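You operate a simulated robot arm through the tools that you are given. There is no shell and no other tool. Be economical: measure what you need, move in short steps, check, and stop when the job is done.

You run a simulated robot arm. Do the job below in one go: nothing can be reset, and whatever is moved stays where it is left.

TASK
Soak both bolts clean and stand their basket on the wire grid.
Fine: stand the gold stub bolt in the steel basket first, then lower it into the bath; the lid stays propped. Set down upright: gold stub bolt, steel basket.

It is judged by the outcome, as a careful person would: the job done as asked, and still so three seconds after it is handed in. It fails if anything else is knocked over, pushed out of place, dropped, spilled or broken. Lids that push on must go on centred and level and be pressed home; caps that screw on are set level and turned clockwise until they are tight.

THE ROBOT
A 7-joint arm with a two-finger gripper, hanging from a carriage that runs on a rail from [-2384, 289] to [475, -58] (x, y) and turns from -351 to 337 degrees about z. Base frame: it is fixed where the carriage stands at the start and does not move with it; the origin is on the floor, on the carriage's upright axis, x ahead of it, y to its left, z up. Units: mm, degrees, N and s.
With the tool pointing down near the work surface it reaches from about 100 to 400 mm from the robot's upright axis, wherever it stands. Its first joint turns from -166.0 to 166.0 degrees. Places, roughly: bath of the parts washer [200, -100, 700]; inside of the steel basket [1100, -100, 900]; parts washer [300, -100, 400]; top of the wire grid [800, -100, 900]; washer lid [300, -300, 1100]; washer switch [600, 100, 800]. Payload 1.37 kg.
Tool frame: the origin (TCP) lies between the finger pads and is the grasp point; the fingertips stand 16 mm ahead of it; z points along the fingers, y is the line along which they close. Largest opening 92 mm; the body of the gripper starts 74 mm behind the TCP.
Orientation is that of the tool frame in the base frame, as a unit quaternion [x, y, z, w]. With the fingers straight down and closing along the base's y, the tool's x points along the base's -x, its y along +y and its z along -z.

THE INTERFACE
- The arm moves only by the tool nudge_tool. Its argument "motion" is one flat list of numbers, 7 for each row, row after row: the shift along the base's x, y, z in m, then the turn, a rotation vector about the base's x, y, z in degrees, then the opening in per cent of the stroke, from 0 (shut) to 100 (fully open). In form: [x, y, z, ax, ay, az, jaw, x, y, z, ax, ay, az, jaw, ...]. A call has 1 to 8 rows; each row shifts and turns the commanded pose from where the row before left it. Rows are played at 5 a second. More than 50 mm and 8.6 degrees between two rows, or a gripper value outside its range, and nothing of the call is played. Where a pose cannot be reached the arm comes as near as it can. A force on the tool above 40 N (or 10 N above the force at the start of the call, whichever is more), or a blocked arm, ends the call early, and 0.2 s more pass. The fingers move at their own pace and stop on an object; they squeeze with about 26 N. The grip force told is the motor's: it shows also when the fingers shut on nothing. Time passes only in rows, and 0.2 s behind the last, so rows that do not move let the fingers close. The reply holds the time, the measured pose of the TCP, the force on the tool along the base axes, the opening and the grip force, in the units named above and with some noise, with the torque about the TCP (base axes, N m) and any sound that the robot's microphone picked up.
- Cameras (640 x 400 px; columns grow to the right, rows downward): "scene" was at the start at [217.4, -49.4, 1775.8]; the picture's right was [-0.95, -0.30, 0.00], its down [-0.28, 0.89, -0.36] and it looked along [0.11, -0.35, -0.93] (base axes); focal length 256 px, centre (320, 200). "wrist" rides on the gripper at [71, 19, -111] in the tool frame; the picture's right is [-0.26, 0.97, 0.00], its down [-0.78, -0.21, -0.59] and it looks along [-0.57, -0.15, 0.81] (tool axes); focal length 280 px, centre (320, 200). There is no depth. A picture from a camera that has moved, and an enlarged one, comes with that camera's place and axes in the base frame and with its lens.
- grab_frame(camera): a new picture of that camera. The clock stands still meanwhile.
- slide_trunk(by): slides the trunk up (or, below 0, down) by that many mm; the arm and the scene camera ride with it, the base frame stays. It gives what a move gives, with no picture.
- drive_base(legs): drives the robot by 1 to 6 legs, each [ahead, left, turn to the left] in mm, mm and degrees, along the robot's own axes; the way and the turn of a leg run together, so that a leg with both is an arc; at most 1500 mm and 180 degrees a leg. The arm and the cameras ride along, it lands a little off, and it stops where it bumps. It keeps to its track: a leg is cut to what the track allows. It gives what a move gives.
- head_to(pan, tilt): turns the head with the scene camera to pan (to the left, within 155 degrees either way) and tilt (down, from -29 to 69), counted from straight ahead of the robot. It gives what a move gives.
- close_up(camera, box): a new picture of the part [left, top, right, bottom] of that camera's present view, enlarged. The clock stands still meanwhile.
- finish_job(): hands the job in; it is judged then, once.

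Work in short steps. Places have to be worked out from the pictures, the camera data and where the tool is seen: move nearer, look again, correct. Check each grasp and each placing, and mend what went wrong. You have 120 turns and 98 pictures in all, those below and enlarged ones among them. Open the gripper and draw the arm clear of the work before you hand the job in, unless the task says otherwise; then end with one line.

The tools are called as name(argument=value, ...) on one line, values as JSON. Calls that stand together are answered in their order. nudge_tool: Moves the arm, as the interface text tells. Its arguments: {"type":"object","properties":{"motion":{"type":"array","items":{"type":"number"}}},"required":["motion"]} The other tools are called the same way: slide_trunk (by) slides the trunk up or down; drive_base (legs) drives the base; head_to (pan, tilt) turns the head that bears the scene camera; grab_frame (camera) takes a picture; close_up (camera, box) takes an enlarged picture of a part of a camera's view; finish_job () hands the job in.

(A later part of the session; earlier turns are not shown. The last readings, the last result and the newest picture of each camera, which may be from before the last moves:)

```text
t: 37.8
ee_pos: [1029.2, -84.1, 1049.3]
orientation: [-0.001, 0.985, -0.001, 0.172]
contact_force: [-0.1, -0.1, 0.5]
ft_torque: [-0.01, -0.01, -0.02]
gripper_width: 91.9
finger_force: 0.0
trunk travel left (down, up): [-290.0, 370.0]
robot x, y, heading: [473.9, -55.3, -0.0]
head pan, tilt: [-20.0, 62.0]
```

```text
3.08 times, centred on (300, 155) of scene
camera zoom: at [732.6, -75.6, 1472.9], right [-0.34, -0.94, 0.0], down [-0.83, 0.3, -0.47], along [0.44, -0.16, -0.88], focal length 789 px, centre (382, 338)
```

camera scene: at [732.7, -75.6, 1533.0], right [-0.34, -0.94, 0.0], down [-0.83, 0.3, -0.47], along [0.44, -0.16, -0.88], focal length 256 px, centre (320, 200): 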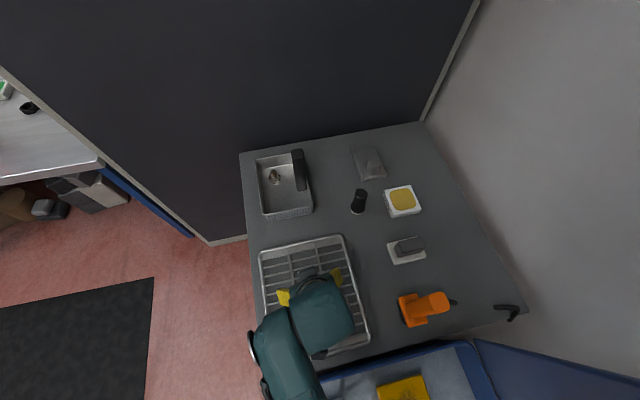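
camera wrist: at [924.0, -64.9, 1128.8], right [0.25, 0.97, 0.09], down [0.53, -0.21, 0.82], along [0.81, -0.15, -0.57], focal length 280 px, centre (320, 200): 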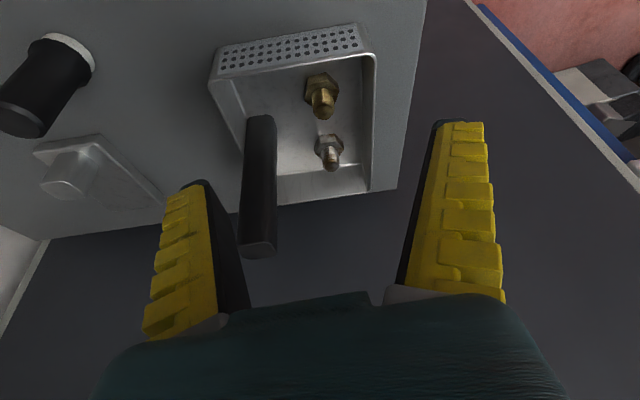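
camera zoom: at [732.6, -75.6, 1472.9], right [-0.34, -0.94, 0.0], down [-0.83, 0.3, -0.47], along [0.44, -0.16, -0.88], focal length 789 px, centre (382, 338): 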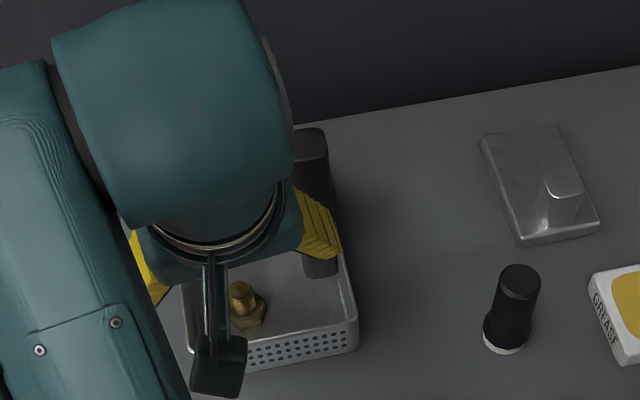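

Both bolts stand in the basket. Plan: grip the post with more pitch, shift the basket onto the nearer grid as a staging spot, regrasp tool-down there, then soak. I lower the trunk 60, pitch 8° more, yaw −7.5° and line up with the post in y.

slide_trunk(by=-60)

nudge_tool(motion=[-0.01, -0.02, 0, 0, -6, 0, 100, -0.005, -0.025, 0, 0, -2, -7.5, 100, 0, -0.03, -0.008, 0, 0, 0, 100])

grab_frame(camera="wrist")

close_up(camera="scene", box=[220, 60, 380, 190])

```text
t: 38.8
ee_pos: [1029.6, -84.6, 988.9]
orientation: [-0.001, 0.985, -0.001, 0.173]
contact_force: [-0.4, 0.4, 0.5]
ft_torque: [0.0, 0.02, -0.02]
gripper_width: 91.9
finger_force: 0.0
trunk travel left (down, up): [-230.0, 430.0]
robot x, y, heading: [473.9, -57.4, -0.3]
head pan, tilt: [-20.0, 62.0]
```

```text
t: 39.6
ee_pos: [1014.7, -161.5, 982.2]
orientation: [0.063, 0.968, -0.016, 0.242]
contact_force: [0.5, -0.1, 0.4]
ft_torque: [0.01, -0.01, -0.02]
gripper_width: 91.7
finger_force: 0.1
trunk travel left (down, up): [-230.0, 430.0]
robot x, y, heading: [468.3, -59.5, 0.0]
head pan, tilt: [-20.0, 62.0]
```

```text
62 pictures are left
camera wrist: at [903.1, -126.7, 1046.3], right [0.36, 0.93, 0.12], down [0.38, -0.26, 0.89], along [0.85, -0.27, -0.45], focal length 280 px, centre (320, 200)
```

wrist: 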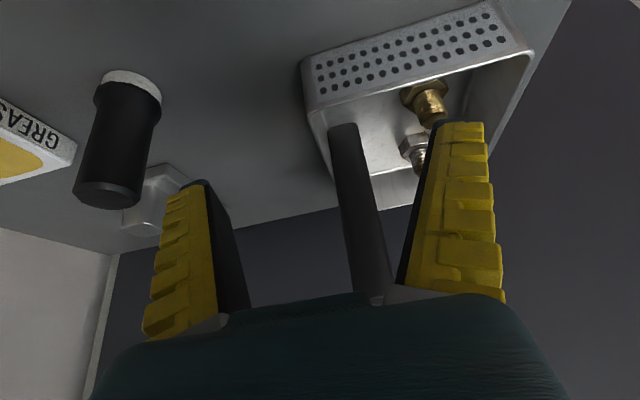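

```text
3.08 times, centred on (300, 125) of scene
camera zoom: at [732.8, -75.5, 1413.0], right [-0.34, -0.94, 0.0], down [-0.83, 0.3, -0.47], along [0.44, -0.16, -0.88], focal length 789 px, centre (382, 431)
```

zoom: 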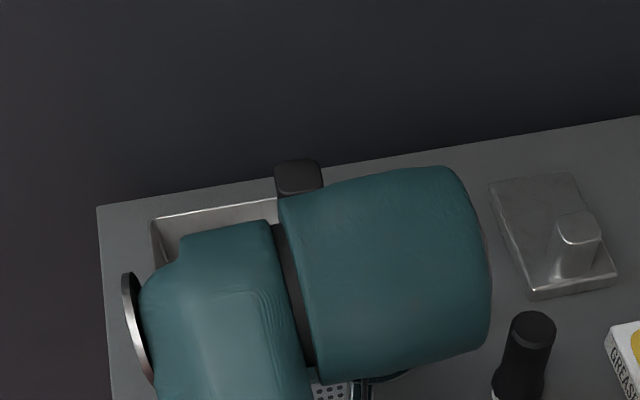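

Post stands at ≈(1140, −165), between the finger lines. I slide forward around it, descending to z≈965, and watch for reach/contact.

nudge_tool(motion=[0.025, 0, -0.005, 0, 0, 0, 100, 0.025, -0.001, -0.005, 0, 0, 0, 100, 0.025, -0.001, -0.005, 0, 0, 0, 100, 0.025, -0.001, -0.003, 0, 0, 0, 100])

grab_frame(camera="wrist")

```text
t: 40.6
ee_pos: [1115.4, -162.4, 964.1]
orientation: [0.063, 0.968, -0.016, 0.241]
contact_force: [-0.5, -0.2, 1.7]
ft_torque: [-0.01, -0.02, 0.01]
gripper_width: 91.8
finger_force: 0.1
trunk travel left (down, up): [-230.0, 430.0]
robot x, y, heading: [472.6, -60.0, 0.2]
head pan, tilt: [-20.0, 62.0]
```

```text
60 pictures are left
camera wrist: at [1004.7, -128.0, 1028.5], right [0.36, 0.93, 0.12], down [0.38, -0.26, 0.89], along [0.85, -0.27, -0.45], focal length 280 px, centre (320, 200)
```

wrist: 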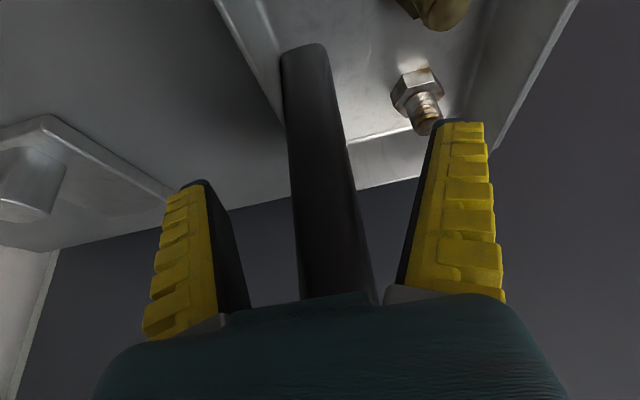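

The post is centred between fingers, ~23 mm ahead. I go the rest and close.

nudge_tool(motion=[0.012, -0.001, -0.002, 0, 0, 0, 100, 0.012, -0.001, -0.002, 0, 0, 0, 100])

nudge_tool(motion=[0, 0, 0, 0, 0, 0, 50, 0, 0, 0, 0, 0, 0, 20, 0, 0, 0, 0, 0, 0, 0, 0, 0, 0, 0, 0, 0, 0])

grab_frame(camera="wrist")

```text
t: 41.2
ee_pos: [1139.5, -164.3, 958.2]
orientation: [0.064, 0.968, -0.016, 0.24]
contact_force: [0.2, 0.5, 0.2]
ft_torque: [0.01, 0.02, 0.01]
gripper_width: 92.0
finger_force: 0.1
trunk travel left (down, up): [-230.0, 430.0]
robot x, y, heading: [473.0, -56.2, -0.2]
head pan, tilt: [-20.0, 62.0]
```

```text
t: 42.2
ee_pos: [1139.2, -164.1, 960.7]
orientation: [0.063, 0.968, -0.016, 0.241]
contact_force: [-4.2, -0.9, 6.3]
ft_torque: [0.0, 0.23, 0.03]
gripper_width: 24.3
finger_force: 26.0
trunk travel left (down, up): [-230.0, 430.0]
robot x, y, heading: [471.2, -59.0, -0.0]
head pan, tilt: [-20.0, 62.0]
```

```text
59 pictures are left
camera wrist: at [1027.7, -130.2, 1024.7], right [0.35, 0.93, 0.12], down [0.38, -0.26, 0.89], along [0.85, -0.27, -0.45], focal length 280 px, centre (320, 200)
```

wrist: 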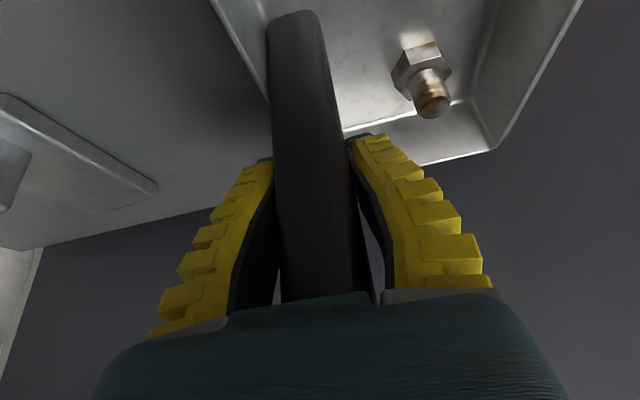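

Firm grip on the post (24 mm). I lift using the trunk, a little first, and check for tilt.

slide_trunk(by=15)

grab_frame(camera="wrist")

close_up(camera="scene", box=[220, 60, 380, 190])

```text
t: 42.8
ee_pos: [1138.4, -163.6, 972.9]
orientation: [0.063, 0.969, -0.016, 0.238]
contact_force: [0.4, -0.7, -4.5]
ft_torque: [-0.24, -0.02, 0.01]
gripper_width: 23.3
finger_force: 25.8
trunk travel left (down, up): [-245.0, 415.0]
robot x, y, heading: [467.1, -59.3, 0.1]
head pan, tilt: [-20.0, 62.0]
```

```text
58 pictures are left
camera wrist: at [1026.9, -129.9, 1037.6], right [0.36, 0.93, 0.12], down [0.39, -0.26, 0.88], along [0.85, -0.27, -0.45], focal length 280 px, centre (320, 200)
```

wrist: 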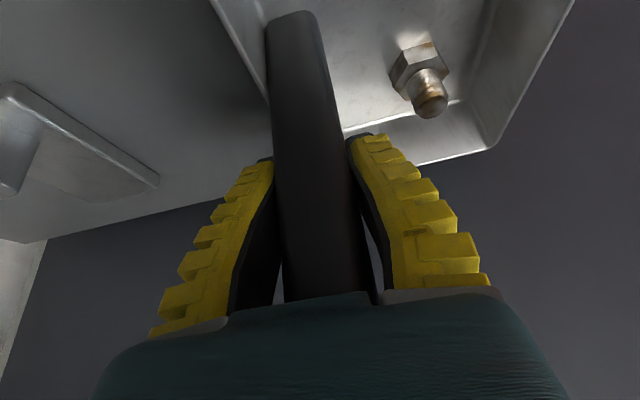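

```text
3.08 times, centred on (300, 125) of scene
camera zoom: at [732.4, -75.5, 1427.8], right [-0.34, -0.94, 0.0], down [-0.83, 0.3, -0.47], along [0.44, -0.16, -0.88], focal length 789 px, centre (382, 431)
```

zoom: 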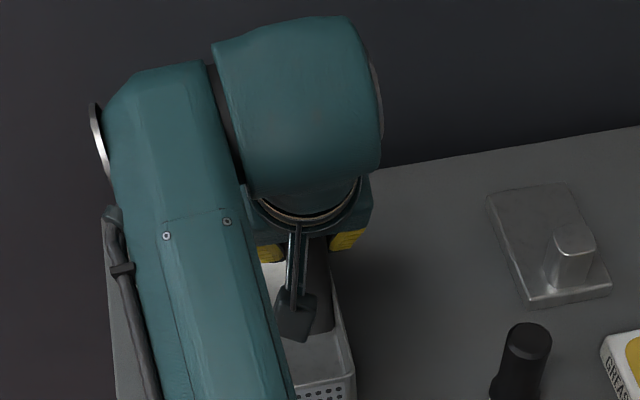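

Basket lifts level (only ~4.5 N). I raise 60 more with the trunk, then carry it gently back toward the grid (centre ≈ (829, −97)).

slide_trunk(by=60)

nudge_tool(motion=[-0.01, 0, 0, 0, 0, 0, 0, -0.02, 0.001, 0, 0, 0, 0, 0, -0.025, 0.001, 0, 0, 0, 0, 0, -0.03, 0.001, 0, 0, 0, 0, 0, -0.03, 0.001, 0, 0, 0, 0, 0, -0.03, 0.001, 0, 0, 0, 0, 0, -0.02, 0.001, 0, 0, 0, 0, 0, -0.01, 0, 0, 0, 0, 0, 0])

grab_frame(camera="scene")

```text
t: 43.8
ee_pos: [1137.6, -165.1, 1034.3]
orientation: [0.064, 0.968, -0.016, 0.241]
contact_force: [-0.2, 0.0, -4.4]
ft_torque: [-0.19, -0.02, 0.01]
gripper_width: 23.1
finger_force: 25.5
trunk travel left (down, up): [-305.0, 355.0]
robot x, y, heading: [467.8, -59.7, 0.0]
head pan, tilt: [-20.0, 62.0]
```

```text
t: 45.6
ee_pos: [964.0, -156.3, 1034.5]
orientation: [0.063, 0.969, -0.015, 0.24]
contact_force: [0.4, 0.6, -4.5]
ft_torque: [-0.21, 0.01, -0.01]
gripper_width: 23.4
finger_force: 25.6
trunk travel left (down, up): [-305.0, 355.0]
robot x, y, heading: [472.7, -57.7, 0.0]
head pan, tilt: [-20.0, 62.0]
```

```text
56 pictures are left
camera scene: at [732.5, -75.5, 1487.9], right [-0.34, -0.94, 0.0], down [-0.83, 0.3, -0.47], along [0.44, -0.16, -0.88], focal length 256 px, centre (320, 200)
```

scene: 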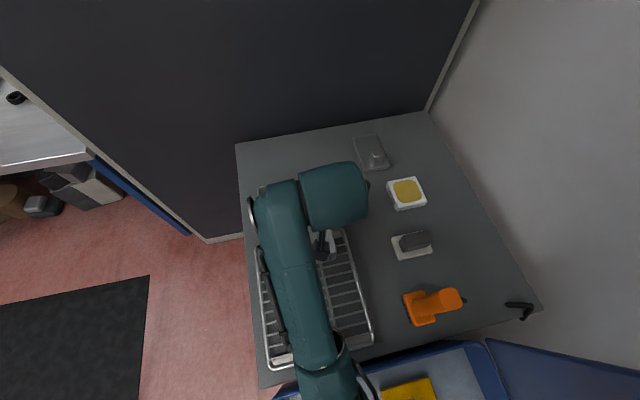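

Steady. Continue back to post x≈823.

nudge_tool(motion=[-0.01, 0, 0, 0, 0, 0, 0, -0.02, 0.001, 0, 0, 0, 0, 0, -0.025, 0.001, 0, 0, 0, 0, 0, -0.03, 0, 0, 0, 0, 0, 0, -0.025, 0, 0, 0, 0, 0, 0, -0.02, 0, 0, 0, 0, 0, 0, -0.01, 0, 0, 0, 0, 0, 0])

grab_frame(camera="wrist")

grab_frame(camera="scene")

```text
t: 47.2
ee_pos: [824.6, -157.5, 1033.8]
orientation: [0.063, 0.969, -0.016, 0.24]
contact_force: [-0.2, 0.3, -3.4]
ft_torque: [-0.22, -0.01, 0.01]
gripper_width: 23.4
finger_force: 26.0
trunk travel left (down, up): [-305.0, 355.0]
robot x, y, heading: [474.4, -59.0, 0.1]
head pan, tilt: [-20.0, 62.0]
```

```text
55 pictures are left
camera wrist: at [712.9, -122.3, 1098.5], right [0.35, 0.93, 0.12], down [0.38, -0.26, 0.89], along [0.85, -0.27, -0.45], focal length 280 px, centre (320, 200)
```

wrist: 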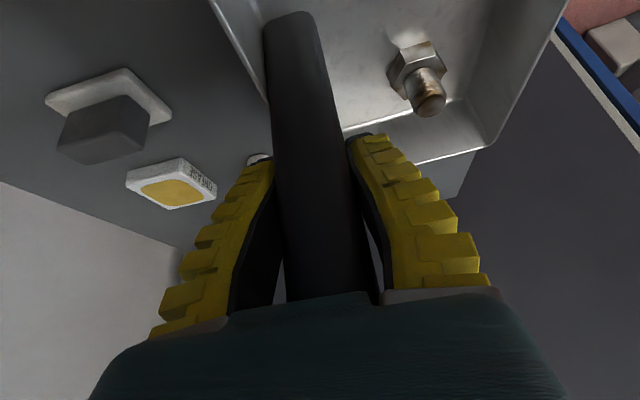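

```text
54 pictures are left
camera scene: at [732.5, -75.5, 1487.9], right [-0.34, -0.94, 0.0], down [-0.83, 0.3, -0.47], along [0.44, -0.16, -0.88], focal length 256 px, centre (320, 200)
```

scene: 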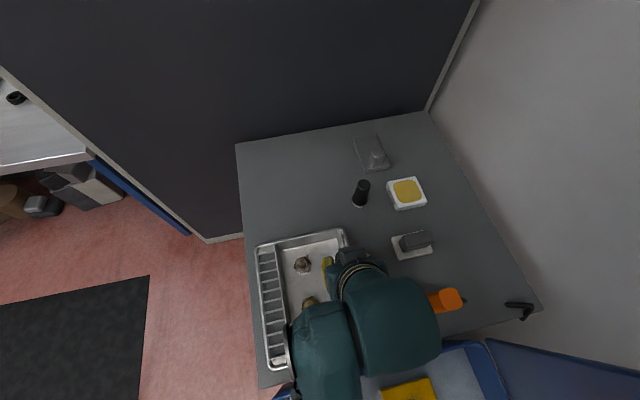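

Hovering over the grid. I lower 40 and check alignment.

nudge_tool(motion=[0, 0.003, -0.015, 0, 0, 0, 0, 0, 0.003, -0.015, 0, 0, 0, 0, 0, 0, -0.01, 0, 0, 0, 0])

close_up(camera="scene", box=[230, 210, 410, 390])

```text
t: 48.0
ee_pos: [822.3, -150.6, 993.9]
orientation: [0.064, 0.968, -0.016, 0.24]
contact_force: [0.8, 0.7, -4.0]
ft_torque: [-0.21, -0.01, 0.02]
gripper_width: 23.0
finger_force: 26.5
trunk travel left (down, up): [-305.0, 355.0]
robot x, y, heading: [471.7, -59.9, 0.3]
head pan, tilt: [-20.0, 62.0]
```

```text
2.22 times, centred on (320, 300) of scene
camera zoom: at [732.6, -75.5, 1487.9], right [-0.34, -0.94, 0.0], down [-0.83, 0.3, -0.47], along [0.44, -0.16, -0.88], focal length 570 px, centre (320, -22)
```

zoom: 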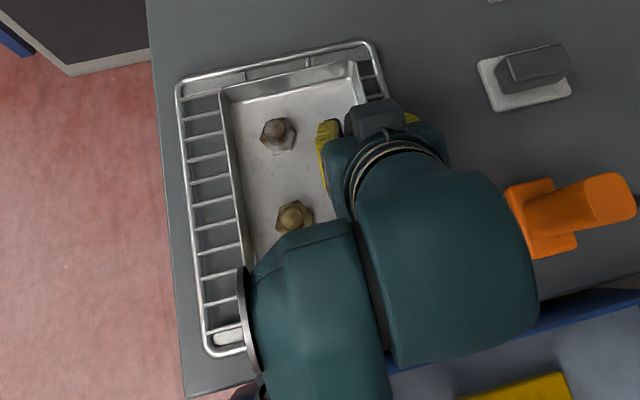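

Aligned within the grid. Lower to contact.

nudge_tool(motion=[0, 0, -0.008, 0, 0, 0, 0, 0, 0, -0.004, 0, 0, 0, 0, 0, 0, -0.003, 0, 0, 0, 0])

```text
t: 48.8
ee_pos: [825.1, -151.8, 982.9]
orientation: [0.063, 0.967, -0.017, 0.245]
contact_force: [-3.1, 0.5, 22.4]
ft_torque: [-0.01, 0.06, 0.05]
gripper_width: 29.0
finger_force: 26.5
trunk travel left (down, up): [-305.0, 355.0]
robot x, y, heading: [471.4, -60.2, 0.0]
head pan, tilt: [-20.0, 62.0]
```

Landed on the grid. Relax slightly and open.

nudge_tool(motion=[0, 0, 0.002, 0, 0, 0, 0, 0, 0, 0, 0, 0, 0, 30, 0, 0, 0, 0, 0, 0, 60, 0, 0, 0, 0, 0, 0, 90, 0, 0, 0, 0, 0, 0, 100])

grab_frame(camera="wrist")

```text
t: 50.0
ee_pos: [824.1, -150.8, 981.7]
orientation: [0.064, 0.969, -0.016, 0.24]
contact_force: [0.4, -1.3, -0.7]
ft_torque: [-0.04, -0.01, 0.0]
gripper_width: 91.8
finger_force: 0.0
trunk travel left (down, up): [-305.0, 355.0]
robot x, y, heading: [471.9, -59.8, -0.3]
head pan, tilt: [-20.0, 62.0]
```

```text
52 pictures are left
camera wrist: at [712.6, -116.5, 1045.7], right [0.35, 0.93, 0.12], down [0.38, -0.26, 0.89], along [0.85, -0.27, -0.45], focal length 280 px, centre (320, 200)
```

wrist: 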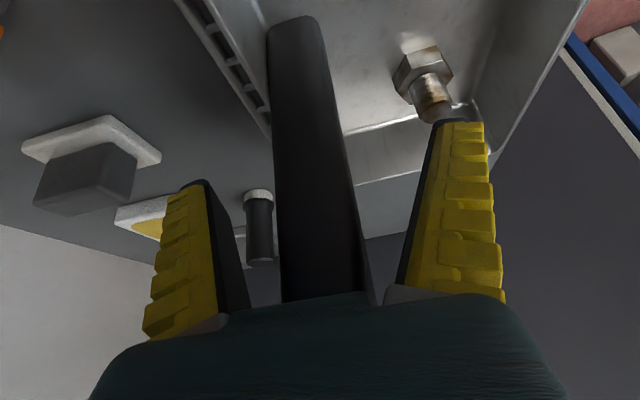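

Released. I now pitch the tool back to vertical in place (fingers still straddle the post) so the regrasp is tool-down.

nudge_tool(motion=[0, 0, 0.006, 0.91, 6.94, 0, 100, 0, 0, 0, 0.91, 6.94, 0, 100, 0, 0, 0, 0.91, 6.94, 0, 100, 0, 0, 0, 0.89, 6.8, 0, 100])

grab_frame(camera="wrist")

grab_frame(camera="scene")

```text
t: 51.0
ee_pos: [833.7, -152.4, 975.1]
orientation: [0.066, 0.998, -0.001, 0.004]
contact_force: [2.3, -1.1, 11.0]
ft_torque: [0.13, 0.39, 0.01]
gripper_width: 92.0
finger_force: 0.1
out of reach, approached as far as the arm can: row 4
trunk travel left (down, up): [-305.0, 355.0]
robot x, y, heading: [475.2, -56.7, -0.3]
head pan, tilt: [-20.0, 62.0]
```

```text
51 pictures are left
camera wrist: at [764.0, -123.7, 1084.7], right [0.39, 0.92, 0.0], down [0.74, -0.31, 0.6], along [0.55, -0.23, -0.8], focal length 280 px, centre (320, 200)
```

wrist: 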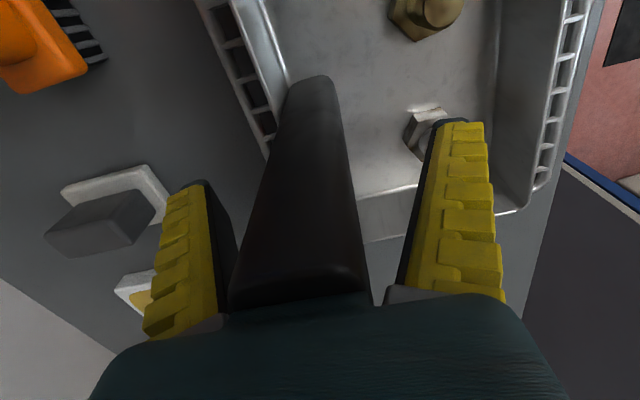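

```text
50 pictures are left
camera scene: at [733.1, -75.6, 1488.3], right [-0.34, -0.94, 0.0], down [-0.83, 0.3, -0.47], along [0.44, -0.16, -0.88], focal length 256 px, centre (320, 200)
```

scene: 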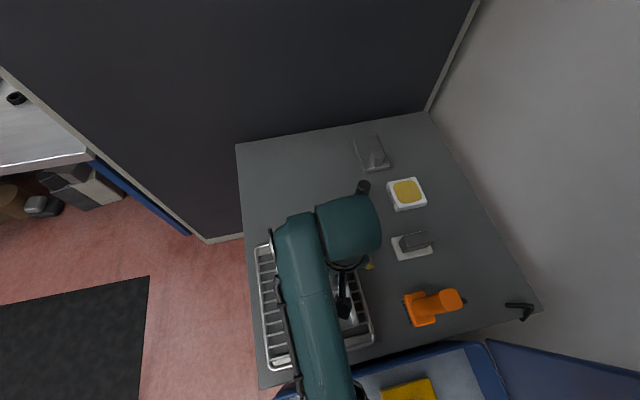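

The palm touches the post top (11 N). I raise the trunk 25 mm to back off.

slide_trunk(by=25)

grab_frame(camera="wrist")

```text
t: 51.7
ee_pos: [831.3, -151.4, 997.4]
orientation: [0.065, 0.998, 0.0, 0.001]
contact_force: [-0.5, 0.7, -0.3]
ft_torque: [-0.02, 0.0, 0.03]
gripper_width: 91.7
finger_force: 0.1
trunk travel left (down, up): [-330.0, 330.0]
robot x, y, heading: [471.1, -57.9, -0.1]
head pan, tilt: [-20.0, 62.0]
```

```text
49 pictures are left
camera wrist: at [762.9, -123.4, 1107.2], right [0.39, 0.92, 0.0], down [0.74, -0.31, 0.59], along [0.55, -0.23, -0.81], focal length 280 px, centre (320, 200)
```

wrist: 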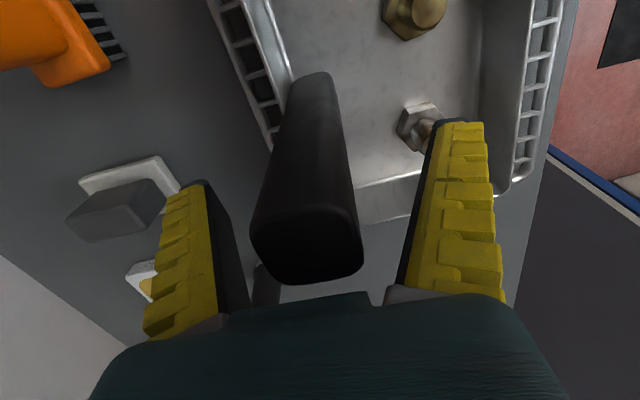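

Post top ≈ (824, −153, 1045); palm clear. Close the grip here (TCP z≈997).

nudge_tool(motion=[-0.005, 0, 0, 0, 0, 0, 100, 0, 0, 0, 0, 0, 0, 50, 0, 0, 0, 0, 0, 0, 20, 0, 0, 0, 0, 0, 0, 0, 0, 0, 0, 0, 0, 0, 0])

slide_trunk(by=80)

grab_frame(camera="wrist")

```text
t: 52.9
ee_pos: [827.5, -152.6, 995.7]
orientation: [0.066, 0.998, -0.001, 0.002]
contact_force: [-3.9, 2.2, 10.9]
ft_torque: [0.01, 0.18, 0.06]
gripper_width: 24.8
finger_force: 26.2
trunk travel left (down, up): [-330.0, 330.0]
robot x, y, heading: [469.9, -59.7, -0.1]
head pan, tilt: [-20.0, 62.0]
```

```text
t: 54.1
ee_pos: [825.9, -152.0, 1074.8]
orientation: [0.065, 0.998, -0.001, 0.002]
contact_force: [0.5, 1.0, -4.0]
ft_torque: [-0.2, -0.01, 0.01]
gripper_width: 23.5
finger_force: 26.0
trunk travel left (down, up): [-410.0, 250.0]
robot x, y, heading: [472.7, -57.2, -0.0]
head pan, tilt: [-20.0, 62.0]
```

```text
48 pictures are left
camera wrist: at [758.5, -123.5, 1185.1], right [0.39, 0.92, 0.0], down [0.74, -0.31, 0.59], along [0.55, -0.23, -0.81], focal length 280 px, centre (320, 200)
```

wrist: 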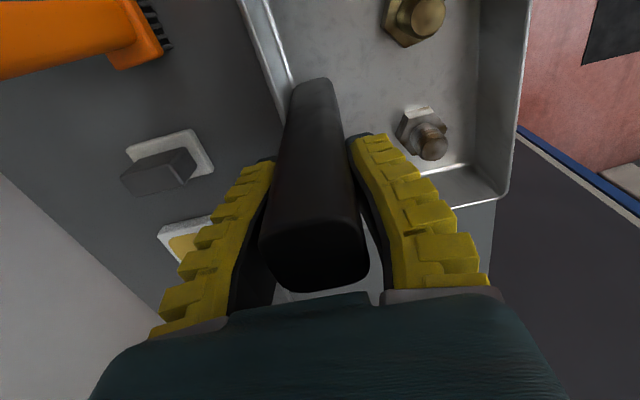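

Lifted level. I drive back along the rail in stages with the basket high (bottom ≈ 950).

drive_base(legs=[[-150, 18, 0], [-200, 24, 0]])

head_to(pan=-60, tilt=66)

grab_frame(camera="scene")

```text
t: 56.7
ee_pos: [480.8, -110.8, 1076.1]
orientation: [0.066, 0.998, 0.0, 0.002]
contact_force: [0.2, 0.3, -4.2]
ft_torque: [-0.14, -0.02, 0.0]
gripper_width: 23.7
finger_force: 26.0
trunk travel left (down, up): [-410.0, 250.0]
robot x, y, heading: [126.1, -18.5, -0.1]
head pan, tilt: [-20.0, 62.0]
```

```text
t: 57.7
ee_pos: [480.9, -111.8, 1074.3]
orientation: [0.065, 0.998, -0.001, 0.002]
contact_force: [-0.3, 0.8, -3.7]
ft_torque: [-0.19, -0.01, -0.03]
gripper_width: 23.8
finger_force: 26.2
trunk travel left (down, up): [-410.0, 250.0]
robot x, y, heading: [128.5, -14.6, -0.3]
head pan, tilt: [-60.0, 66.0]
```

```text
47 pictures are left
camera scene: at [355.6, -63.4, 1588.6], right [-0.87, -0.5, 0.0], down [-0.46, 0.79, -0.41], along [0.2, -0.35, -0.91], focal length 256 px, centre (320, 200)
```

scene: 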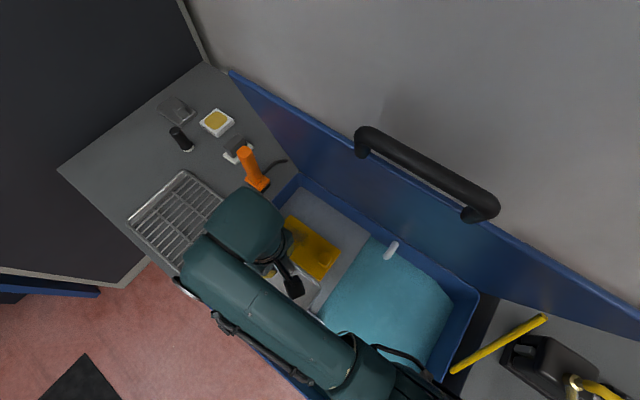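

Clear view: teal bath x≈25–335, surface z≈730; the prop is at x≈15–40, lid leaning behind y<−250. I drive the remaining ~296 mm.

drive_base(legs=[[-150, 18, 0], [-146, 18, 0]])

grab_frame(camera="scene")

grab_frame(camera="wrist")

```text
t: 60.1
ee_pos: [185.9, -76.3, 1075.6]
orientation: [0.068, 0.998, -0.001, 0.001]
contact_force: [0.3, -1.1, -3.8]
ft_torque: [-0.22, 0.02, -0.03]
gripper_width: 23.4
finger_force: 25.8
trunk travel left (down, up): [-410.0, 250.0]
robot x, y, heading: [-167.3, 19.1, -0.2]
head pan, tilt: [-60.0, 66.0]
```

```text
46 pictures are left
camera scene: at [59.7, -28.1, 1588.6], right [-0.87, -0.5, 0.0], down [-0.45, 0.79, -0.41], along [0.2, -0.35, -0.91], focal length 256 px, centre (320, 200)
```

scene: 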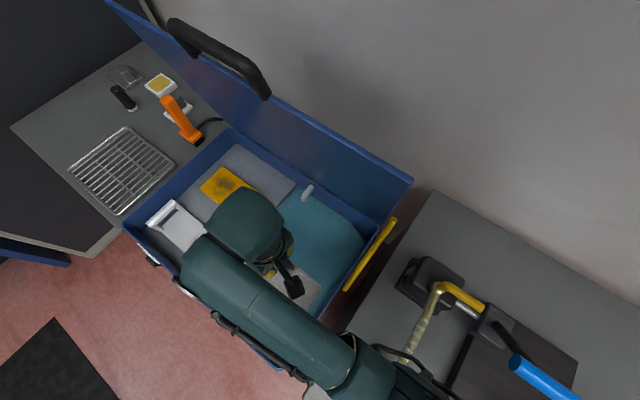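

```text
45 pictures are left
camera wrist: at [116.4, -46.9, 1185.3], right [0.39, 0.92, 0.0], down [0.74, -0.31, 0.59], along [0.55, -0.23, -0.81], focal length 280 px, centre (320, 200)
```

wrist: 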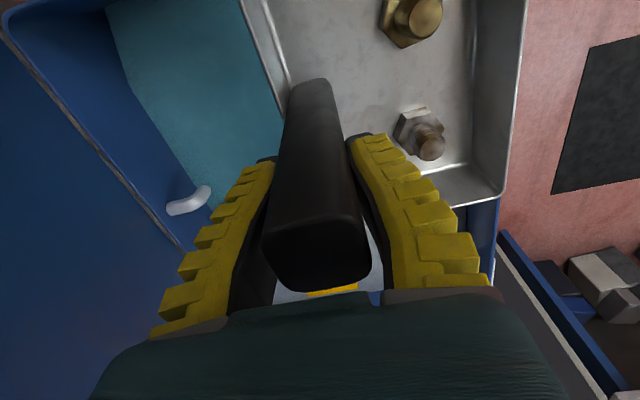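

Triangulated: liquid ≈ z 805, rim ≈ 900–920, lid edge near y≈−260 up high, prop at x≈10–30. I shift 48 mm toward the bath middle, then start lowering.

nudge_tool(motion=[0, -0.016, -0.005, 0, 0, 0, 0, 0, -0.016, -0.01, 0, 0, 0, 0, 0, -0.016, -0.02, 0, 0, 0, 0, 0, 0, -0.025, 0, 0, 0, 0])

grab_frame(camera="scene")

grab_frame(camera="wrist")

```text
t: 61.1
ee_pos: [184.2, -125.0, 1016.2]
orientation: [0.067, 0.998, -0.001, 0.002]
contact_force: [-0.5, -0.1, -3.8]
ft_torque: [-0.13, 0.01, 0.01]
gripper_width: 23.2
finger_force: 26.2
trunk travel left (down, up): [-410.0, 250.0]
robot x, y, heading: [-171.0, 19.1, -0.1]
head pan, tilt: [-60.0, 66.0]
```

```text
44 pictures are left
camera scene: at [59.7, -28.2, 1588.6], right [-0.87, -0.5, 0.0], down [-0.45, 0.79, -0.41], along [0.2, -0.35, -0.91], focal length 256 px, centre (320, 200)
```

scene: 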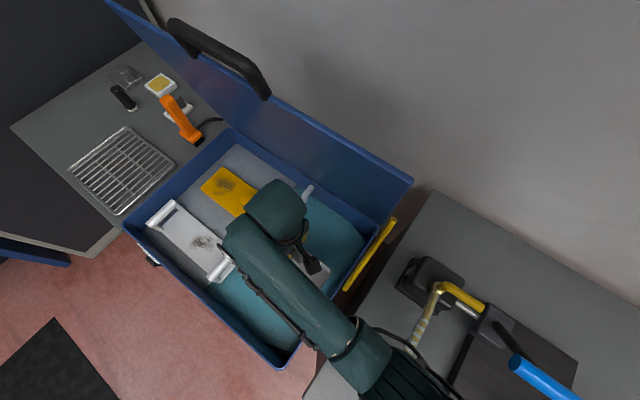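

```text
43 pictures are left
camera wrist: at [116.2, -95.2, 1126.7], right [0.39, 0.92, 0.0], down [0.74, -0.31, 0.59], along [0.55, -0.23, -0.81], focal length 280 px, centre (320, 200)
```

wrist: 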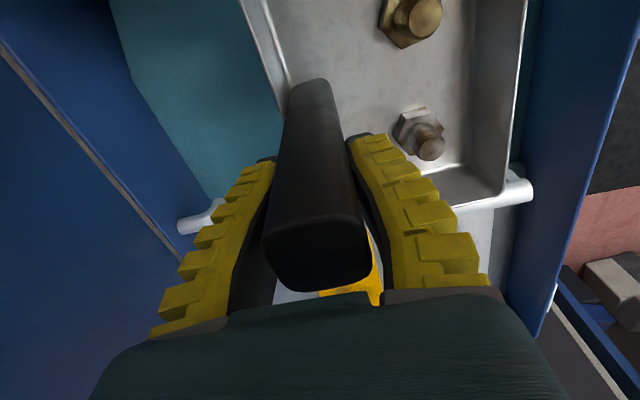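

Position is good: basket spans x≈94–284 within bath ≈45–345, y well inside. Lower another 75 mm to just above the liquid.

nudge_tool(motion=[0, 0, -0.02, 0, 0, 0, 0, 0, 0, -0.02, 0, 0, 0, 0, 0, 0, -0.02, 0, 0, 0, 0, 0, 0, -0.015, 0, 0, 0, 0])

grab_frame(camera="scene")

grab_frame(camera="wrist")

```text
t: 62.1
ee_pos: [185.0, -124.4, 939.3]
orientation: [0.067, 0.998, -0.001, 0.003]
contact_force: [1.1, -0.3, -2.6]
ft_torque: [-0.22, 0.01, -0.02]
gripper_width: 23.3
finger_force: 26.0
trunk travel left (down, up): [-410.0, 250.0]
robot x, y, heading: [-168.5, 18.7, -0.4]
head pan, tilt: [-60.0, 66.0]
```

```text
42 pictures are left
camera scene: at [59.7, -28.1, 1588.6], right [-0.87, -0.5, 0.0], down [-0.45, 0.79, -0.41], along [0.2, -0.35, -0.91], focal length 256 px, centre (320, 200)
```

scene: 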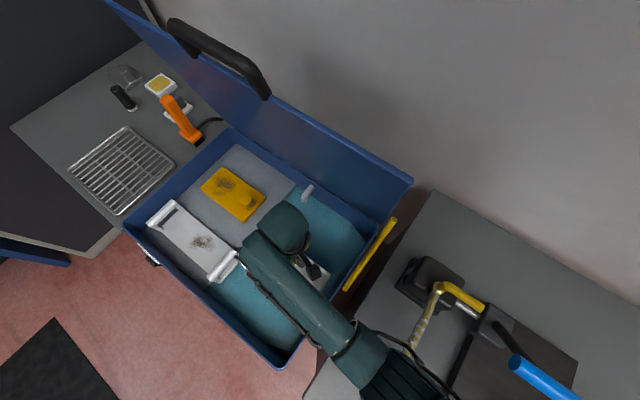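

```text
41 pictures are left
camera wrist: at [115.4, -95.2, 1049.9], right [0.39, 0.92, 0.0], down [0.74, -0.31, 0.59], along [0.55, -0.23, -0.81], focal length 280 px, centre (320, 200)
```

wrist: 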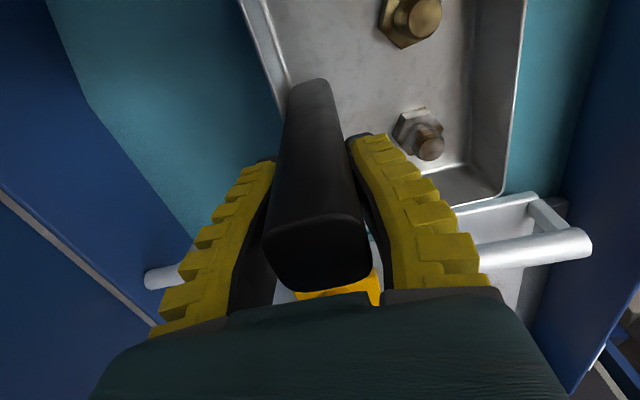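

Clear all round. Continue lowering into the liquid with force watch.

nudge_tool(motion=[0, 0, -0.015, 0, 0, 0, 0, 0, 0, -0.015, 0, 0, 0, 0, 0, 0, -0.015, 0, 0, 0, 0, 0, 0, -0.015, 0, 0, 0, 0])

grab_frame(camera="wrist")

```text
t: 63.1
ee_pos: [183.1, -123.8, 880.6]
orientation: [0.067, 0.998, 0.0, 0.002]
contact_force: [0.5, -1.1, -4.1]
ft_torque: [-0.17, 0.02, 0.0]
gripper_width: 23.4
finger_force: 26.2
trunk travel left (down, up): [-410.0, 250.0]
robot x, y, heading: [-169.9, 21.6, -0.3]
head pan, tilt: [-60.0, 66.0]
```

```text
40 pictures are left
camera wrist: at [115.3, -93.9, 990.8], right [0.39, 0.92, 0.0], down [0.74, -0.31, 0.59], along [0.55, -0.23, -0.81], focal length 280 px, centre (320, 200)
```

wrist: 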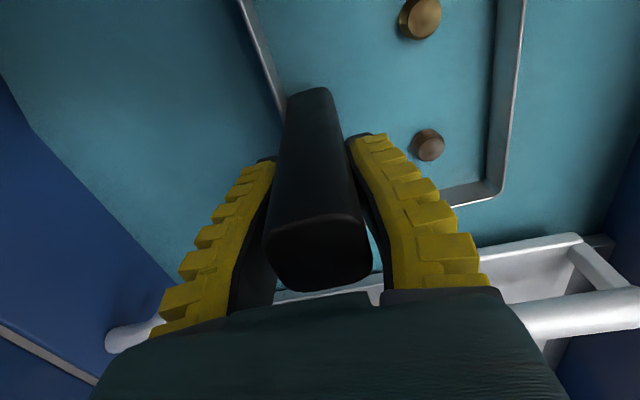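

Liquid enters the basket. Continue down until contact.

nudge_tool(motion=[0, 0, -0.012, 0, 0, 0, 0, 0, 0, -0.012, 0, 0, 0, 0, 0, 0, -0.012, 0, 0, 0, 0, 0, 0, -0.012, 0, 0, 0, 0])

grab_frame(camera="wrist")

grab_frame(camera="scene")

```text
t: 64.1
ee_pos: [188.9, -125.7, 837.1]
orientation: [0.068, 0.998, -0.003, 0.006]
contact_force: [-2.9, 0.2, 36.2]
ft_torque: [-0.26, 0.3, -0.04]
gripper_width: 30.1
finger_force: 26.0
trunk travel left (down, up): [-410.0, 250.0]
robot x, y, heading: [-169.5, 18.4, -0.5]
head pan, tilt: [-60.0, 66.0]
```

```text
39 pictures are left
camera wrist: at [119.8, -95.8, 946.5], right [0.39, 0.92, 0.0], down [0.74, -0.31, 0.6], along [0.55, -0.23, -0.8], focal length 280 px, centre (320, 200)
```

wrist: 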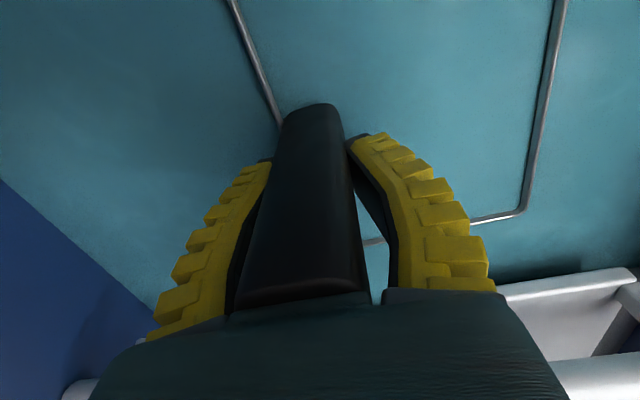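

```text
38 pictures are left
camera scene: at [60.4, -28.6, 1589.4], right [-0.87, -0.5, 0.0], down [-0.45, 0.79, -0.41], along [0.2, -0.35, -0.91], focal length 256 px, centre (320, 200)
```

scene: 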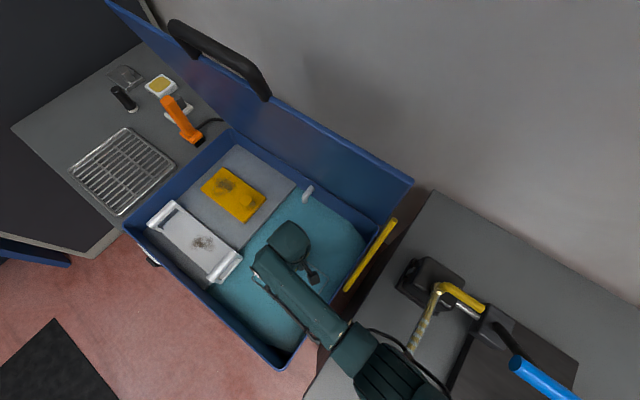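

Basket is on the bath floor (36 N), rim under the liquid. I relax the push and look at the switch on the front of the washer, plus let time pass.

nudge_tool(motion=[0, 0, 0.004, 0, 0, 0, 0, 0, 0, 0.003, 0, 0, 0, 0, 0, 0, 0, 0, 0, 0, 0, 0, 0, 0, 0, 0, 0, 0, 0, 0, 0, 0, 0, 0, 0])

close_up(camera="scene", box=[110, 220, 190, 280])

close_up(camera="wrist", box=[200, 0, 640, 300])

```text
t: 65.3
ee_pos: [183.6, -123.4, 839.0]
orientation: [0.067, 0.998, 0.0, 0.0]
contact_force: [1.7, -0.1, 0.8]
ft_torque: [0.05, -0.1, -0.07]
gripper_width: 23.2
finger_force: 25.8
trunk travel left (down, up): [-410.0, 250.0]
robot x, y, heading: [-173.2, 18.2, -0.5]
head pan, tilt: [-60.0, 66.0]
```

```text
6.67 times, centred on (150, 250) of scene
camera zoom: at [60.0, -28.1, 1588.6], right [-0.87, -0.5, 0.0], down [-0.45, 0.79, -0.41], along [0.2, -0.35, -0.91], focal length 1709 px, centre (1453, -133)
```

zoom: 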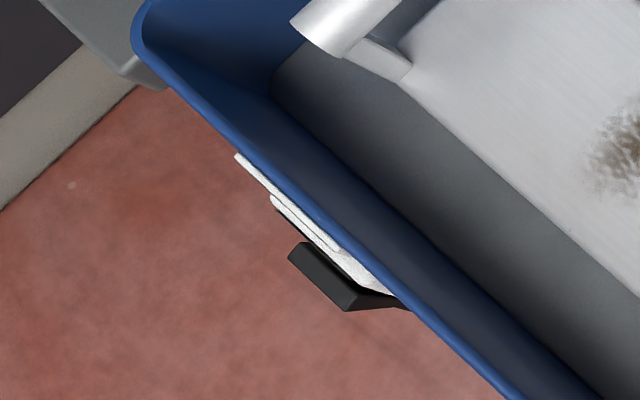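

```text
1.33 times, centred on (420, 150) of wrist
camera zoom: at [116.4, -94.2, 949.0], right [0.39, 0.92, 0.0], down [0.74, -0.31, 0.59], along [0.54, -0.23, -0.81], focal length 374 px, centre (187, 267)
```

zoom: 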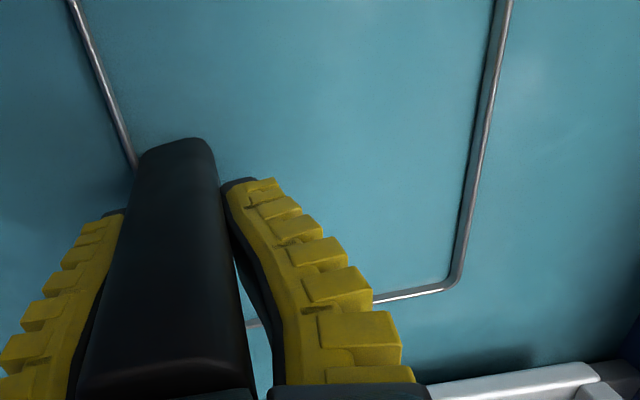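

The basket rests steadily. I release it here to let it soak, and raise the arm to inspect the switch and labels.

nudge_tool(motion=[0, 0, 0, 0, 0, 0, 30, 0, 0, 0, 0, 0, 0, 70, 0, 0, 0, 0, 0, 0, 100, 0, 0, 0, 0, 0, 0, 100, 0, 0, 0.03, 0, 0, 0, 100, 0, 0, 0.04, 0, 0, 0, 100, 0, 0, 0.04, 0, 0, 0, 100, 0, 0, 0.04, 0, 0, 0, 100])

grab_frame(camera="wrist")

```text
t: 67.1
ee_pos: [185.0, -126.7, 991.7]
orientation: [0.066, 0.998, -0.001, 0.002]
contact_force: [-0.2, -0.3, -0.7]
ft_torque: [0.0, 0.0, -0.02]
gripper_width: 91.8
finger_force: 0.1
trunk travel left (down, up): [-410.0, 250.0]
robot x, y, heading: [-170.3, 20.1, -0.3]
head pan, tilt: [-60.0, 66.0]
```

```text
35 pictures are left
camera wrist: at [116.0, -96.9, 1100.7], right [0.39, 0.92, 0.0], down [0.74, -0.31, 0.59], along [0.54, -0.23, -0.81], focal length 280 px, centre (320, 200)
```

wrist: 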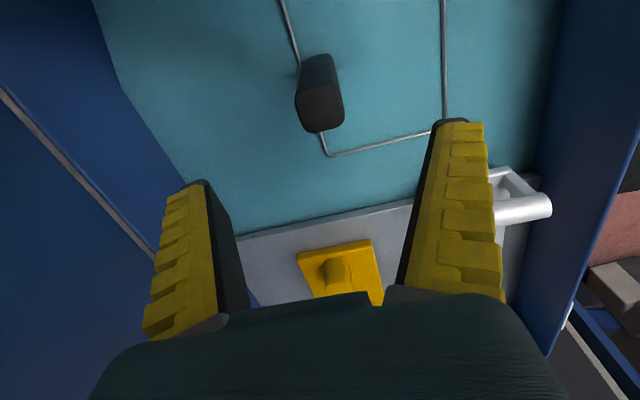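

I go up and toward the front while yawing the tool, so the wrist camera can look back at the switch face.

nudge_tool(motion=[0, 0.01, 0.04, 0, 0, 0, 100, 0, 0.02, 0.04, 0, 0, 0, 100, 0, 0.03, 0.03, 0, 0, -8, 100, 0, 0.04, 0, 0, 0, -8, 100, 0, 0.04, 0, 0, 0, -8, 100, 0, 0.04, 0, 0, 0, -8, 100, 0, 0.04, 0, 0, 0, -8, 100, 0, 0.04, 0, 0, 0, -8, 100])

drive_base(legs=[[420, -51, 0]])

```text
t: 68.9
ee_pos: [196.0, 133.5, 1076.7]
orientation: [0.468, 0.884, -0.002, 0.001]
contact_force: [-0.1, 0.0, -0.4]
ft_torque: [0.03, 0.0, -0.02]
gripper_width: 91.8
finger_force: 0.1
out of reach, approached as far as the arm can: row 3, 4
trunk travel left (down, up): [-410.0, 250.0]
robot x, y, heading: [-168.0, 24.9, -0.5]
head pan, tilt: [-60.0, 66.0]
```

```text
t: 71.5
ee_pos: [620.6, 83.5, 1076.4]
orientation: [0.466, 0.885, -0.001, 0.001]
contact_force: [0.0, -1.2, 0.2]
ft_torque: [0.02, 0.01, 0.02]
gripper_width: 91.8
finger_force: 0.1
trunk travel left (down, up): [-410.0, 250.0]
robot x, y, heading: [253.5, -29.1, -0.3]
head pan, tilt: [-60.0, 66.0]
```

The switch should be at ≈(540, 95, 850). I step the tool further out front and lower, then look.

nudge_tool(motion=[-0.02, 0.04, -0.01, 0, 0, -8, 100, -0.02, 0.04, -0.02, 0, 0, -8, 100, -0.02, 0.04, -0.03, 0, 0, -8, 100, -0.02, 0.03, -0.03, 0, 0, 0, 100])

grab_frame(camera="wrist")

```text
refused: row 3 steps farther than a row can; nothing moved
```

```text
34 pictures are left
camera wrist: at [595.7, 153.2, 1186.9], right [0.94, 0.33, 0.0], down [0.27, -0.76, 0.59], along [0.19, -0.56, -0.81], focal length 280 px, centre (320, 200)
```

wrist: 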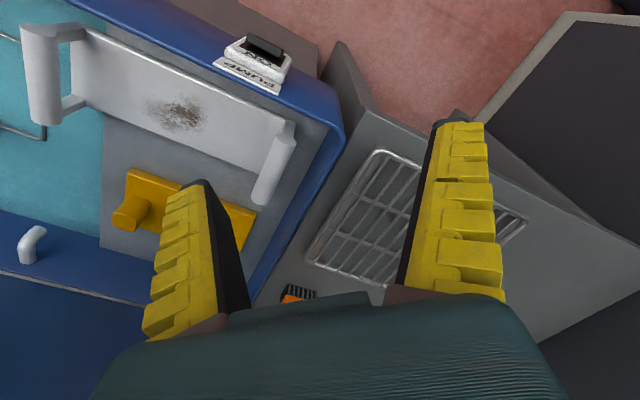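

The switch carries a label ("PUMP" and something). I enlarge it.

close_up(camera="wrist", box=[205, 20, 305, 100])

```text
5.00 times, centred on (255, 60) of wrist
camera zoom: at [595.7, 153.2, 1186.9], right [0.94, 0.33, 0.0], down [0.27, -0.76, 0.59], along [0.19, -0.56, -0.81], focal length 1402 px, centre (645, 900)
```

zoom: 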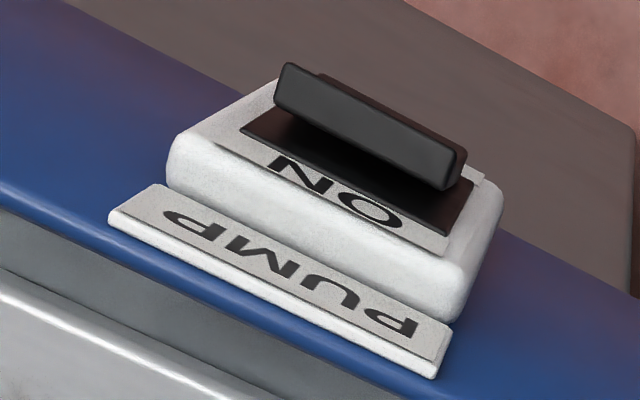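

The switch is a PUMP toggle, apparently OFF; a soak needs only the bath, so I leave it alone. I return to the basket to check the bolts after the soak.

drive_base(legs=[[-420, 51, 0]])

nudge_tool(motion=[0, -0.04, 0, 0, 0, 8, 100, 0, -0.04, 0, 0, 0, 8, 100, 0, -0.04, 0, 0, 0, 8, 100, 0, -0.04, 0, 0, 0, 8, 100, 0, -0.04, 0, 0, 0, 8, 100, 0, -0.04, 0, 0, 0, 8, 100])

grab_frame(camera="wrist")

```text
t: 74.1
ee_pos: [201.5, 134.7, 1077.0]
orientation: [0.465, 0.885, -0.002, 0.001]
contact_force: [0.0, 0.1, -0.7]
ft_torque: [0.01, -0.03, 0.01]
gripper_width: 91.9
finger_force: 0.0
trunk travel left (down, up): [-410.0, 250.0]
robot x, y, heading: [-167.1, 22.9, 0.0]
head pan, tilt: [-60.0, 66.0]
```

```text
t: 75.5
ee_pos: [202.3, -102.7, 1077.8]
orientation: [0.063, 0.998, -0.001, 0.002]
contact_force: [-0.4, 0.1, 0.3]
ft_torque: [-0.01, -0.02, -0.01]
gripper_width: 91.8
finger_force: 0.0
trunk travel left (down, up): [-410.0, 250.0]
robot x, y, heading: [-163.1, 17.3, -0.1]
head pan, tilt: [-60.0, 66.0]
```

```text
32 pictures are left
camera wrist: at [132.7, -75.7, 1187.1], right [0.38, 0.92, 0.0], down [0.74, -0.31, 0.59], along [0.55, -0.23, -0.81], focal length 280 px, centre (320, 200)
```

wrist: 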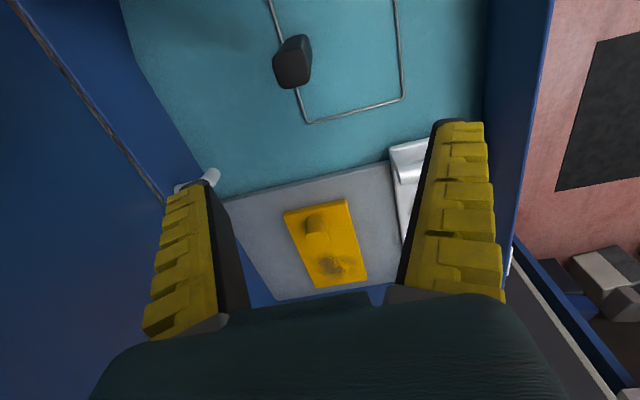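

I descend again over the post and regrasp (soaked ~15 s by now).

nudge_tool(motion=[-0.01, -0.01, -0.03, 0, 0, 0, 100, -0.009, -0.011, -0.04, 0, 0, 0, 100, 0, 0, -0.04, 0, 0, 0, 100, 0, 0, -0.04, 0, 0, 0, 100])

grab_frame(camera="wrist")

```text
t: 76.5
ee_pos: [183.6, -126.7, 927.1]
orientation: [0.064, 0.998, -0.001, 0.002]
contact_force: [0.3, -1.0, -0.1]
ft_torque: [0.0, 0.01, 0.0]
gripper_width: 91.9
finger_force: 0.1
trunk travel left (down, up): [-410.0, 250.0]
robot x, y, heading: [-166.2, 19.0, 0.2]
head pan, tilt: [-60.0, 66.0]
```

```text
31 pictures are left
camera wrist: at [115.4, -97.8, 1037.5], right [0.38, 0.92, 0.0], down [0.74, -0.31, 0.59], along [0.55, -0.23, -0.8], focal length 280 px, centre (320, 200)
```

wrist: 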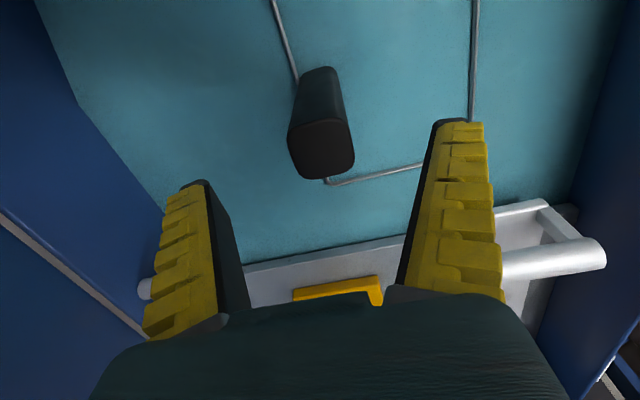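

Post is centred. Descend 78 mm and close.

nudge_tool(motion=[0, 0, -0.03, 0, 0, 0, 100, 0, 0, -0.03, 0, 0, 0, 100, 0, 0, -0.018, 0, 0, 0, 100, 0, 0, 0, 0, 0, 0, 50, 0, 0, 0, 0, 0, 0, 20, 0, 0, 0, 0, 0, 0, 0, 0, 0, 0, 0, 0, 0, 0])

nudge_tool(motion=[0, 0, 0, 0, 0, 0, 0, 0, 0, 0, 0, 0, 0, 0, 0, 0, 0, 0, 0, 0, 0, 0, 0, 0, 0, 0, 0, 0, 0, 0, 0, 0, 0, 0, 0, 0, 0, 0, 0, 0, 0, 0, 0, 0, 0, 0, 0, 0, 0, 0, 0, 0, 0, 0, 0, 0])

```text
t: 78.1
ee_pos: [182.7, -126.0, 849.3]
orientation: [0.064, 0.998, -0.002, 0.003]
contact_force: [-3.6, 3.5, 11.6]
ft_torque: [0.06, 0.28, 0.01]
gripper_width: 25.0
finger_force: 25.4
trunk travel left (down, up): [-410.0, 250.0]
robot x, y, heading: [-161.5, 22.0, 0.2]
head pan, tilt: [-60.0, 66.0]
```

```text
t: 79.9
ee_pos: [182.1, -126.0, 848.4]
orientation: [0.065, 0.998, -0.002, 0.003]
contact_force: [-2.5, 1.9, 14.9]
ft_torque: [0.02, 0.15, -0.01]
gripper_width: 26.2
finger_force: 25.9
trunk travel left (down, up): [-410.0, 250.0]
robot x, y, heading: [-165.4, 19.0, 0.3]
head pan, tilt: [-60.0, 66.0]
```

Gripped. I lift slowly so it drains, then inspect the bolts.

nudge_tool(motion=[0, 0, 0.01, 0, 0, 0, 0, 0, 0, 0.02, 0, 0, 0, 0, 0, 0, 0.02, 0, 0, 0, 0, 0, 0, 0.02, 0, 0, 0, 0, 0, 0, 0.02, 0, 0, 0, 0, 0, 0, 0.02, 0, 0, 0, 0, 0, 0, 0.02, 0, 0, 0, 0])

close_up(camera="wrist", box=[240, 0, 560, 220])

```text
t: 81.5
ee_pos: [181.7, -125.6, 980.4]
orientation: [0.064, 0.998, -0.001, 0.002]
contact_force: [0.1, 0.3, -4.2]
ft_torque: [-0.21, 0.03, -0.01]
gripper_width: 23.5
finger_force: 26.1
trunk travel left (down, up): [-410.0, 250.0]
robot x, y, heading: [-163.8, 18.5, 0.0]
head pan, tilt: [-60.0, 66.0]
```

```text
1.82 times, centred on (400, 110) of wrist
camera zoom: at [114.1, -96.5, 1089.8], right [0.38, 0.92, 0.0], down [0.74, -0.31, 0.59], along [0.55, -0.23, -0.81], focal length 510 px, centre (174, 364)
```

zoom: 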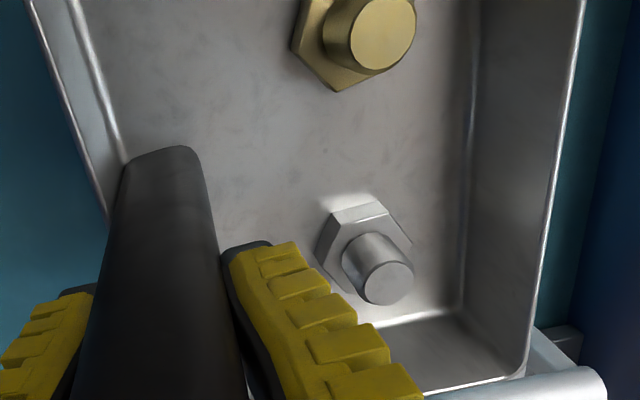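

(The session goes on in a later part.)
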